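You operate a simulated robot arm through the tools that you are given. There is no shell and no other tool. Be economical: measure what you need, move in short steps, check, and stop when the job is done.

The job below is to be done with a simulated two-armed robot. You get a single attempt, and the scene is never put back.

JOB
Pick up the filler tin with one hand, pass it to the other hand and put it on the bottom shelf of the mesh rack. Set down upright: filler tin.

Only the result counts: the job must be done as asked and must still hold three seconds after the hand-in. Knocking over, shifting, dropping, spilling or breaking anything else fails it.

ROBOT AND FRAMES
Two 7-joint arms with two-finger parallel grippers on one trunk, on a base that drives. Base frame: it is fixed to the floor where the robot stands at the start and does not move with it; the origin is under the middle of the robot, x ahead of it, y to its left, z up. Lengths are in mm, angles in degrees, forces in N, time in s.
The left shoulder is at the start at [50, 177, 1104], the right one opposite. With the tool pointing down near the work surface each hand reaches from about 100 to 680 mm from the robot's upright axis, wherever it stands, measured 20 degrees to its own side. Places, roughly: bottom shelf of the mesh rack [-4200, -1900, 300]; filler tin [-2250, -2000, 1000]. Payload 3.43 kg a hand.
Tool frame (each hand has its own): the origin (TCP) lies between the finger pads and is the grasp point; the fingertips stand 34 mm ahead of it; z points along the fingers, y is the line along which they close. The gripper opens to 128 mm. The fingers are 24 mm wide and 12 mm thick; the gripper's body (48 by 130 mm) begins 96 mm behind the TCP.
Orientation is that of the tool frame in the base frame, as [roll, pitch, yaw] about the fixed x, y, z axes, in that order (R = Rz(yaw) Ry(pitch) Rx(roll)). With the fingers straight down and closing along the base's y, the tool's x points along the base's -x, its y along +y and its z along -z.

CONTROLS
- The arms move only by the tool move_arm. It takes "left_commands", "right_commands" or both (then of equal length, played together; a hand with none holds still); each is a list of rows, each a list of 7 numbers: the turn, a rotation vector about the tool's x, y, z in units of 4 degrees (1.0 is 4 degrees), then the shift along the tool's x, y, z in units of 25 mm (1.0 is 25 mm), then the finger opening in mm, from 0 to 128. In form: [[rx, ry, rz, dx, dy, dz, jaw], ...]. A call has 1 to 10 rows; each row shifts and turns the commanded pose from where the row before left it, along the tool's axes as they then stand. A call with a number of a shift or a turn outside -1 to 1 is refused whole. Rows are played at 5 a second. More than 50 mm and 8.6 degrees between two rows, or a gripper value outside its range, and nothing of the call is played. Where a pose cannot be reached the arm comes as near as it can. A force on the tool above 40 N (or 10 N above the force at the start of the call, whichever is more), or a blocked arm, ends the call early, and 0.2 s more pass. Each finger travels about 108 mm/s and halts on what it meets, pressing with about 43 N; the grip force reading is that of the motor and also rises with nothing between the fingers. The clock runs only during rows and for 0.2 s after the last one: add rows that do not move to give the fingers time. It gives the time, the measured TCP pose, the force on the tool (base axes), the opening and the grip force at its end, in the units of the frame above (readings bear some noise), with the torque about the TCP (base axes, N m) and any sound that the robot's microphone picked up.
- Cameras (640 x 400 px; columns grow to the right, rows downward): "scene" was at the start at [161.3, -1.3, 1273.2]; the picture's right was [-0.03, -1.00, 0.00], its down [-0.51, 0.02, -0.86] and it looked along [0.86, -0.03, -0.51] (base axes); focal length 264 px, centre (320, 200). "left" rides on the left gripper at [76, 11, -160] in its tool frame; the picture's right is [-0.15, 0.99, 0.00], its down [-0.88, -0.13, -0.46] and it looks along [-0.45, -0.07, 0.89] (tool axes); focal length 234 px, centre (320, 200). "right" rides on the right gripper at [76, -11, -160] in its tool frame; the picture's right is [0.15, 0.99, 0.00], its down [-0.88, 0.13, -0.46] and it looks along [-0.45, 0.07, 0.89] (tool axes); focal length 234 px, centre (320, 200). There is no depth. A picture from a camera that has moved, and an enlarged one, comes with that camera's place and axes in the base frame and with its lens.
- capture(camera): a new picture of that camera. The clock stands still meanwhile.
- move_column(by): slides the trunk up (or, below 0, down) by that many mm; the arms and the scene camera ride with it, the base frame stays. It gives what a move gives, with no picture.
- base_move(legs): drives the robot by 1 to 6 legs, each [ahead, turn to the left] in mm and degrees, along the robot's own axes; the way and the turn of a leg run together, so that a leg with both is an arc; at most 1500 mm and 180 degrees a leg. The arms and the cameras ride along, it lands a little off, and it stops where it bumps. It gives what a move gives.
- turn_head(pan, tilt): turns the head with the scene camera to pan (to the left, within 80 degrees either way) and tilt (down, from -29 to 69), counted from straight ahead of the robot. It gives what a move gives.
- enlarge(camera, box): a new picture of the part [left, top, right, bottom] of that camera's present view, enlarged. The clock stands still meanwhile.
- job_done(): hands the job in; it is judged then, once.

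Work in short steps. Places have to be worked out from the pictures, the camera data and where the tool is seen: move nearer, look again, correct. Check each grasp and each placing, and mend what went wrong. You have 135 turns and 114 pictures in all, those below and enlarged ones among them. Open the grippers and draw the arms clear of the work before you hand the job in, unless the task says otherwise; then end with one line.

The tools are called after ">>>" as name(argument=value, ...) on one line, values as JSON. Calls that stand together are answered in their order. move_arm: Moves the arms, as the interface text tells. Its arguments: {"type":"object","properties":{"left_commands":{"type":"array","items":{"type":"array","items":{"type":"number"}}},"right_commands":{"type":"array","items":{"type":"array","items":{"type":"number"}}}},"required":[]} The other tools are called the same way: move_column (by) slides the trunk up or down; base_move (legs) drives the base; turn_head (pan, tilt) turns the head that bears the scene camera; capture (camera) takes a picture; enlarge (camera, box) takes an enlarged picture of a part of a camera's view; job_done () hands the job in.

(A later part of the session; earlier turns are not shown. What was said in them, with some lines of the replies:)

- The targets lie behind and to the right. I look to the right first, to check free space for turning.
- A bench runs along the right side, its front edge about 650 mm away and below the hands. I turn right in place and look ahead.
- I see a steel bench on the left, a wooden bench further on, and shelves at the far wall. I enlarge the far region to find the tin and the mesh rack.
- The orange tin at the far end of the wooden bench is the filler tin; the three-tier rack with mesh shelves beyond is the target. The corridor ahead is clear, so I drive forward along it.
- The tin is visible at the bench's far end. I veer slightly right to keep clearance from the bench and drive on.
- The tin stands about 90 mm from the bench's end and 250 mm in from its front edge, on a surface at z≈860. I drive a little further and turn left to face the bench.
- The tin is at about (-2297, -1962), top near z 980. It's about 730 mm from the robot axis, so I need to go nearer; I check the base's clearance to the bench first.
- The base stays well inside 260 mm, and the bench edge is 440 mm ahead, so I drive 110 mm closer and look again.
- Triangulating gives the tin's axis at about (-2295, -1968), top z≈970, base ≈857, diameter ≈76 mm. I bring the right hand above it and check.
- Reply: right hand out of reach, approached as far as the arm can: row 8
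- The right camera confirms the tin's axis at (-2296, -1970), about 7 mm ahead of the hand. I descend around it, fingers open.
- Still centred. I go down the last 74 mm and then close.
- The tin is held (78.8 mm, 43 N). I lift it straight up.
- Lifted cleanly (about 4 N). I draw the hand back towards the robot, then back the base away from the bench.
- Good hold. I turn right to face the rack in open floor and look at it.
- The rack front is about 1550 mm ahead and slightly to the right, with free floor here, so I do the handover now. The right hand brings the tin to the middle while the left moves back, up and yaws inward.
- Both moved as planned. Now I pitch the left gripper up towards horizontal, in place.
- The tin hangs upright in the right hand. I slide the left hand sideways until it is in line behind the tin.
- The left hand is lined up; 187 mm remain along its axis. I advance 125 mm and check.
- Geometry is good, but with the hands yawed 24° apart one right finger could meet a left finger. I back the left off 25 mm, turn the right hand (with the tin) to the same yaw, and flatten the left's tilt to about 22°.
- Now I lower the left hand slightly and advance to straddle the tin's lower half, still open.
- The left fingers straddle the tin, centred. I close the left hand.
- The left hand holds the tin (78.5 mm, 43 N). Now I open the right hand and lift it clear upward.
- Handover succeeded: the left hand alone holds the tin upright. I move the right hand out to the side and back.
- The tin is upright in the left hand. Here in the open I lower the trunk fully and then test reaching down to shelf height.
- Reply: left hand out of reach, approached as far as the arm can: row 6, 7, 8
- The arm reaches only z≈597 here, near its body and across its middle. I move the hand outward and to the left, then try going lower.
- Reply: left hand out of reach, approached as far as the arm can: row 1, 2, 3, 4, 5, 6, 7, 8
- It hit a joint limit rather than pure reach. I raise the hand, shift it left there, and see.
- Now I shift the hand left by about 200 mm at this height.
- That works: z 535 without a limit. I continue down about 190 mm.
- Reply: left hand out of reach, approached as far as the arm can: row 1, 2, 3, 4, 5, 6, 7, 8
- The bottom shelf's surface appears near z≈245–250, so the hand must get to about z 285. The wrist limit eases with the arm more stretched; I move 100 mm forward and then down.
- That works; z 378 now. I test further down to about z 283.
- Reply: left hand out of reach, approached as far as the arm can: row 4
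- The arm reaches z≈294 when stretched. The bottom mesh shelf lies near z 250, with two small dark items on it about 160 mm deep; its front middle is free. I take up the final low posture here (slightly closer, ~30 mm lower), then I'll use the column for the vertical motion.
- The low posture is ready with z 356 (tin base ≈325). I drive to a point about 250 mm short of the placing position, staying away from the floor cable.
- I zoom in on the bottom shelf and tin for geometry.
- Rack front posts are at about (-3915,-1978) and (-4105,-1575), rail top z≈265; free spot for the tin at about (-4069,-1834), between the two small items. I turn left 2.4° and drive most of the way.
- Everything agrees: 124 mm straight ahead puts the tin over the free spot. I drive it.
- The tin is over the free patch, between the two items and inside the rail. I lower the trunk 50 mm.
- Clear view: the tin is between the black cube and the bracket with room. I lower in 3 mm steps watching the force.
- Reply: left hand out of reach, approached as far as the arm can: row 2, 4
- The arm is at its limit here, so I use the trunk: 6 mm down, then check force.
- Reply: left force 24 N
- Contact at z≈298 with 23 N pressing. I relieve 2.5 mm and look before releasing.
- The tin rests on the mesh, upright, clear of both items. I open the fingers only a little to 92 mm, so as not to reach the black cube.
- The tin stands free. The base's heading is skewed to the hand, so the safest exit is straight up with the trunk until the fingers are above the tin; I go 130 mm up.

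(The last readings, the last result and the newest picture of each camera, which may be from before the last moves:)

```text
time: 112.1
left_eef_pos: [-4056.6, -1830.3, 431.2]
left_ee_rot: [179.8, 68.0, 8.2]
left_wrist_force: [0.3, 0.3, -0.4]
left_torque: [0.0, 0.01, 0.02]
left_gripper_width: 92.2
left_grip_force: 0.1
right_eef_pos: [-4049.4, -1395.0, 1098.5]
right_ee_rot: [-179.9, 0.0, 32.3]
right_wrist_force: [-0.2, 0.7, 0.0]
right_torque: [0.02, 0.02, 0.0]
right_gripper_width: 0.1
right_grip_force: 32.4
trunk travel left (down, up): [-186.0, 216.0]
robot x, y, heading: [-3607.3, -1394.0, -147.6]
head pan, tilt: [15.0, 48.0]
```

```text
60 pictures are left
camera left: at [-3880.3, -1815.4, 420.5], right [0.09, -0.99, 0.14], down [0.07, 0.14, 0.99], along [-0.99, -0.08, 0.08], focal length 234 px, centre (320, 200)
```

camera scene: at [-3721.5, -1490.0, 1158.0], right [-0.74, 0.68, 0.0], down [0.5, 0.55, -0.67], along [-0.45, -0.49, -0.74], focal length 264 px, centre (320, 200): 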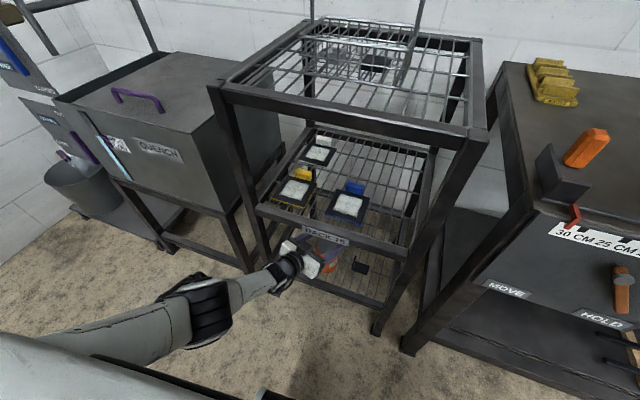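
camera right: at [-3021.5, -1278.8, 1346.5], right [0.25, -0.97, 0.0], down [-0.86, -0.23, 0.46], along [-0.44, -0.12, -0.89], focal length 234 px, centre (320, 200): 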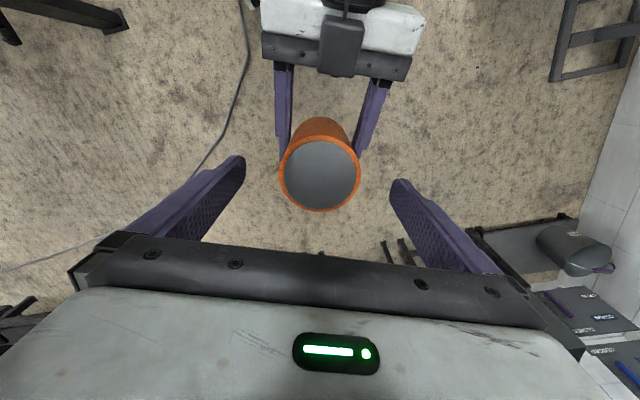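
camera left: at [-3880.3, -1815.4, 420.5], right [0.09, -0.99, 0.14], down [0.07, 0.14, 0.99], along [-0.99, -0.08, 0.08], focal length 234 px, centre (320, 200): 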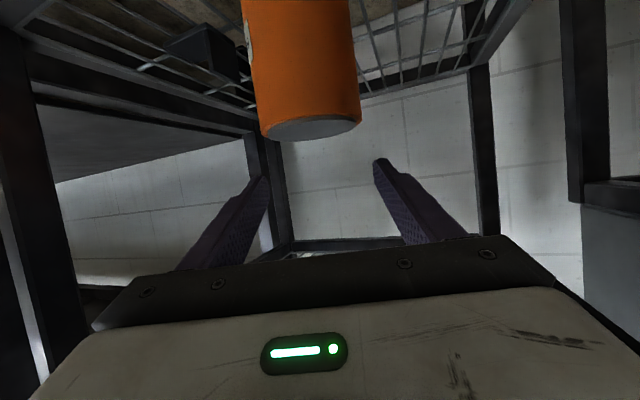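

The fingers are now above the tin's top with clearance and the tin stands upright. I reverse the base straight out.

>>> base_move(legs=[[-350, 0]])

>>> turn_head(pan=8, tilt=38)

>>> enlarge(camera="scene", box=[200, 120, 440, 300])

>>> capture(camera="left")

```text
time: 114.3
left_eef_pos: [-3766.3, -1644.9, 431.5]
left_ee_rot: [179.8, 68.0, 8.1]
left_wrist_force: [0.4, 0.8, -0.2]
left_torque: [0.04, -0.01, -0.02]
left_gripper_width: 92.0
left_grip_force: 0.1
right_eef_pos: [-3757.4, -1210.3, 1098.2]
right_ee_rot: [180.0, 0.1, 32.2]
right_wrist_force: [-0.1, -0.3, 0.0]
right_torque: [0.0, 0.01, -0.04]
right_gripper_width: 0.0
right_grip_force: 32.8
trunk travel left (down, up): [-186.0, 216.0]
robot x, y, heading: [-3318.5, -1211.2, -147.9]
head pan, tilt: [15.0, 48.0]
```

```text
time: 115.0
left_eef_pos: [-3766.3, -1646.4, 432.3]
left_ee_rot: [179.8, 67.9, 8.1]
left_wrist_force: [-0.5, 0.5, 0.4]
left_torque: [0.03, 0.01, 0.02]
left_gripper_width: 91.8
left_grip_force: 0.0
right_eef_pos: [-3758.0, -1211.0, 1099.5]
right_ee_rot: [-179.9, 0.0, 32.2]
right_wrist_force: [-0.3, -0.4, 0.5]
right_torque: [0.0, 0.01, 0.0]
right_gripper_width: 0.0
right_grip_force: 32.7
trunk travel left (down, up): [-186.0, 216.0]
robot x, y, heading: [-3319.0, -1211.4, -147.9]
head pan, tilt: [8.0, 38.0]
```

```text
2.22 times, centred on (320, 210) of scene
camera zoom: at [-3442.5, -1303.6, 1172.5], right [-0.65, 0.76, 0.0], down [0.47, 0.4, -0.79], along [-0.6, -0.51, -0.62], focal length 588 px, centre (320, 178)
```

zoom: 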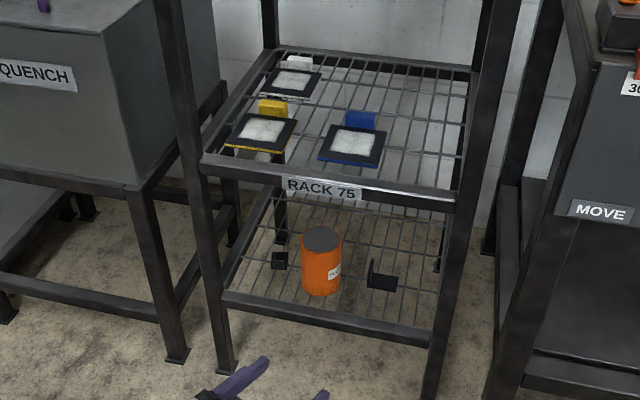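

```text
58 pictures are left
camera left: at [-3590.0, -1630.8, 420.6], right [0.09, -0.99, 0.14], down [0.07, 0.14, 0.99], along [-0.99, -0.08, 0.08], focal length 234 px, centre (320, 200)
```

left: 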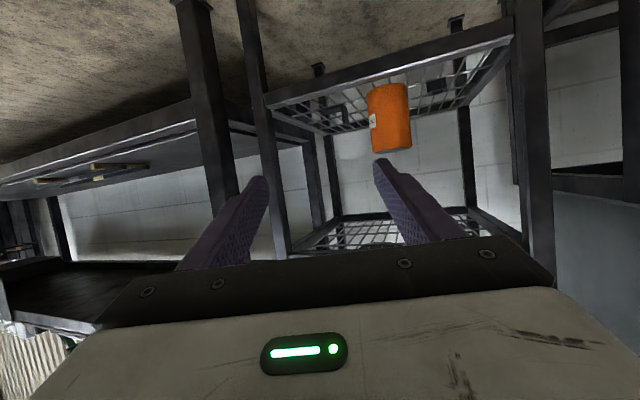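

The tin stands upright on the bottom shelf, both neighbours untouched. I open both grippers fully; the arms are already clear.

>>> move_arm(left_commands=[[0, 0, 0, 0, 0, 0, 128], [0, 0, 0, 0, 0, 0, 128], [0, 0, 0, 0, 0, 0, 128], [0, 0, 0, 0, 0, 0, 128], [0, 0, 0, 0, 0, 0, 128], [0, 0, 0, 0, 0, 0, 128]], right_commands=[[0, 0, 0, 0, 0, 0, 128], [0, 0, 0, 0, 0, 0, 128], [0, 0, 0, 0, 0, 0, 128], [0, 0, 0, 0, 0, 0, 128], [0, 0, 0, 0, 0, 0, 128], [0, 0, 0, 0, 0, 0, 128]])

```text
time: 116.4
left_eef_pos: [-3764.6, -1645.1, 431.2]
left_ee_rot: [179.8, 68.0, 7.9]
left_wrist_force: [0.1, -1.1, -0.3]
left_torque: [0.01, -0.03, 0.01]
left_gripper_width: 127.9
left_grip_force: 0.1
right_eef_pos: [-3757.8, -1209.8, 1098.4]
right_ee_rot: [179.9, 0.1, 32.2]
right_wrist_force: [0.5, -0.5, -0.2]
right_torque: [0.01, 0.0, 0.03]
right_gripper_width: 128.1
right_grip_force: 0.1
trunk travel left (down, up): [-186.0, 216.0]
robot x, y, heading: [-3317.8, -1211.6, -147.9]
head pan, tilt: [8.0, 38.0]
```

Both grippers are open and clear, so I hand in the job.

>>> job_done()

```text
The job is handed in.
```

The right hand picked up the filler tin and passed it to the left, which set it upright on the bottom shelf of the mesh rack; in the last pictures nothing else looked moved.
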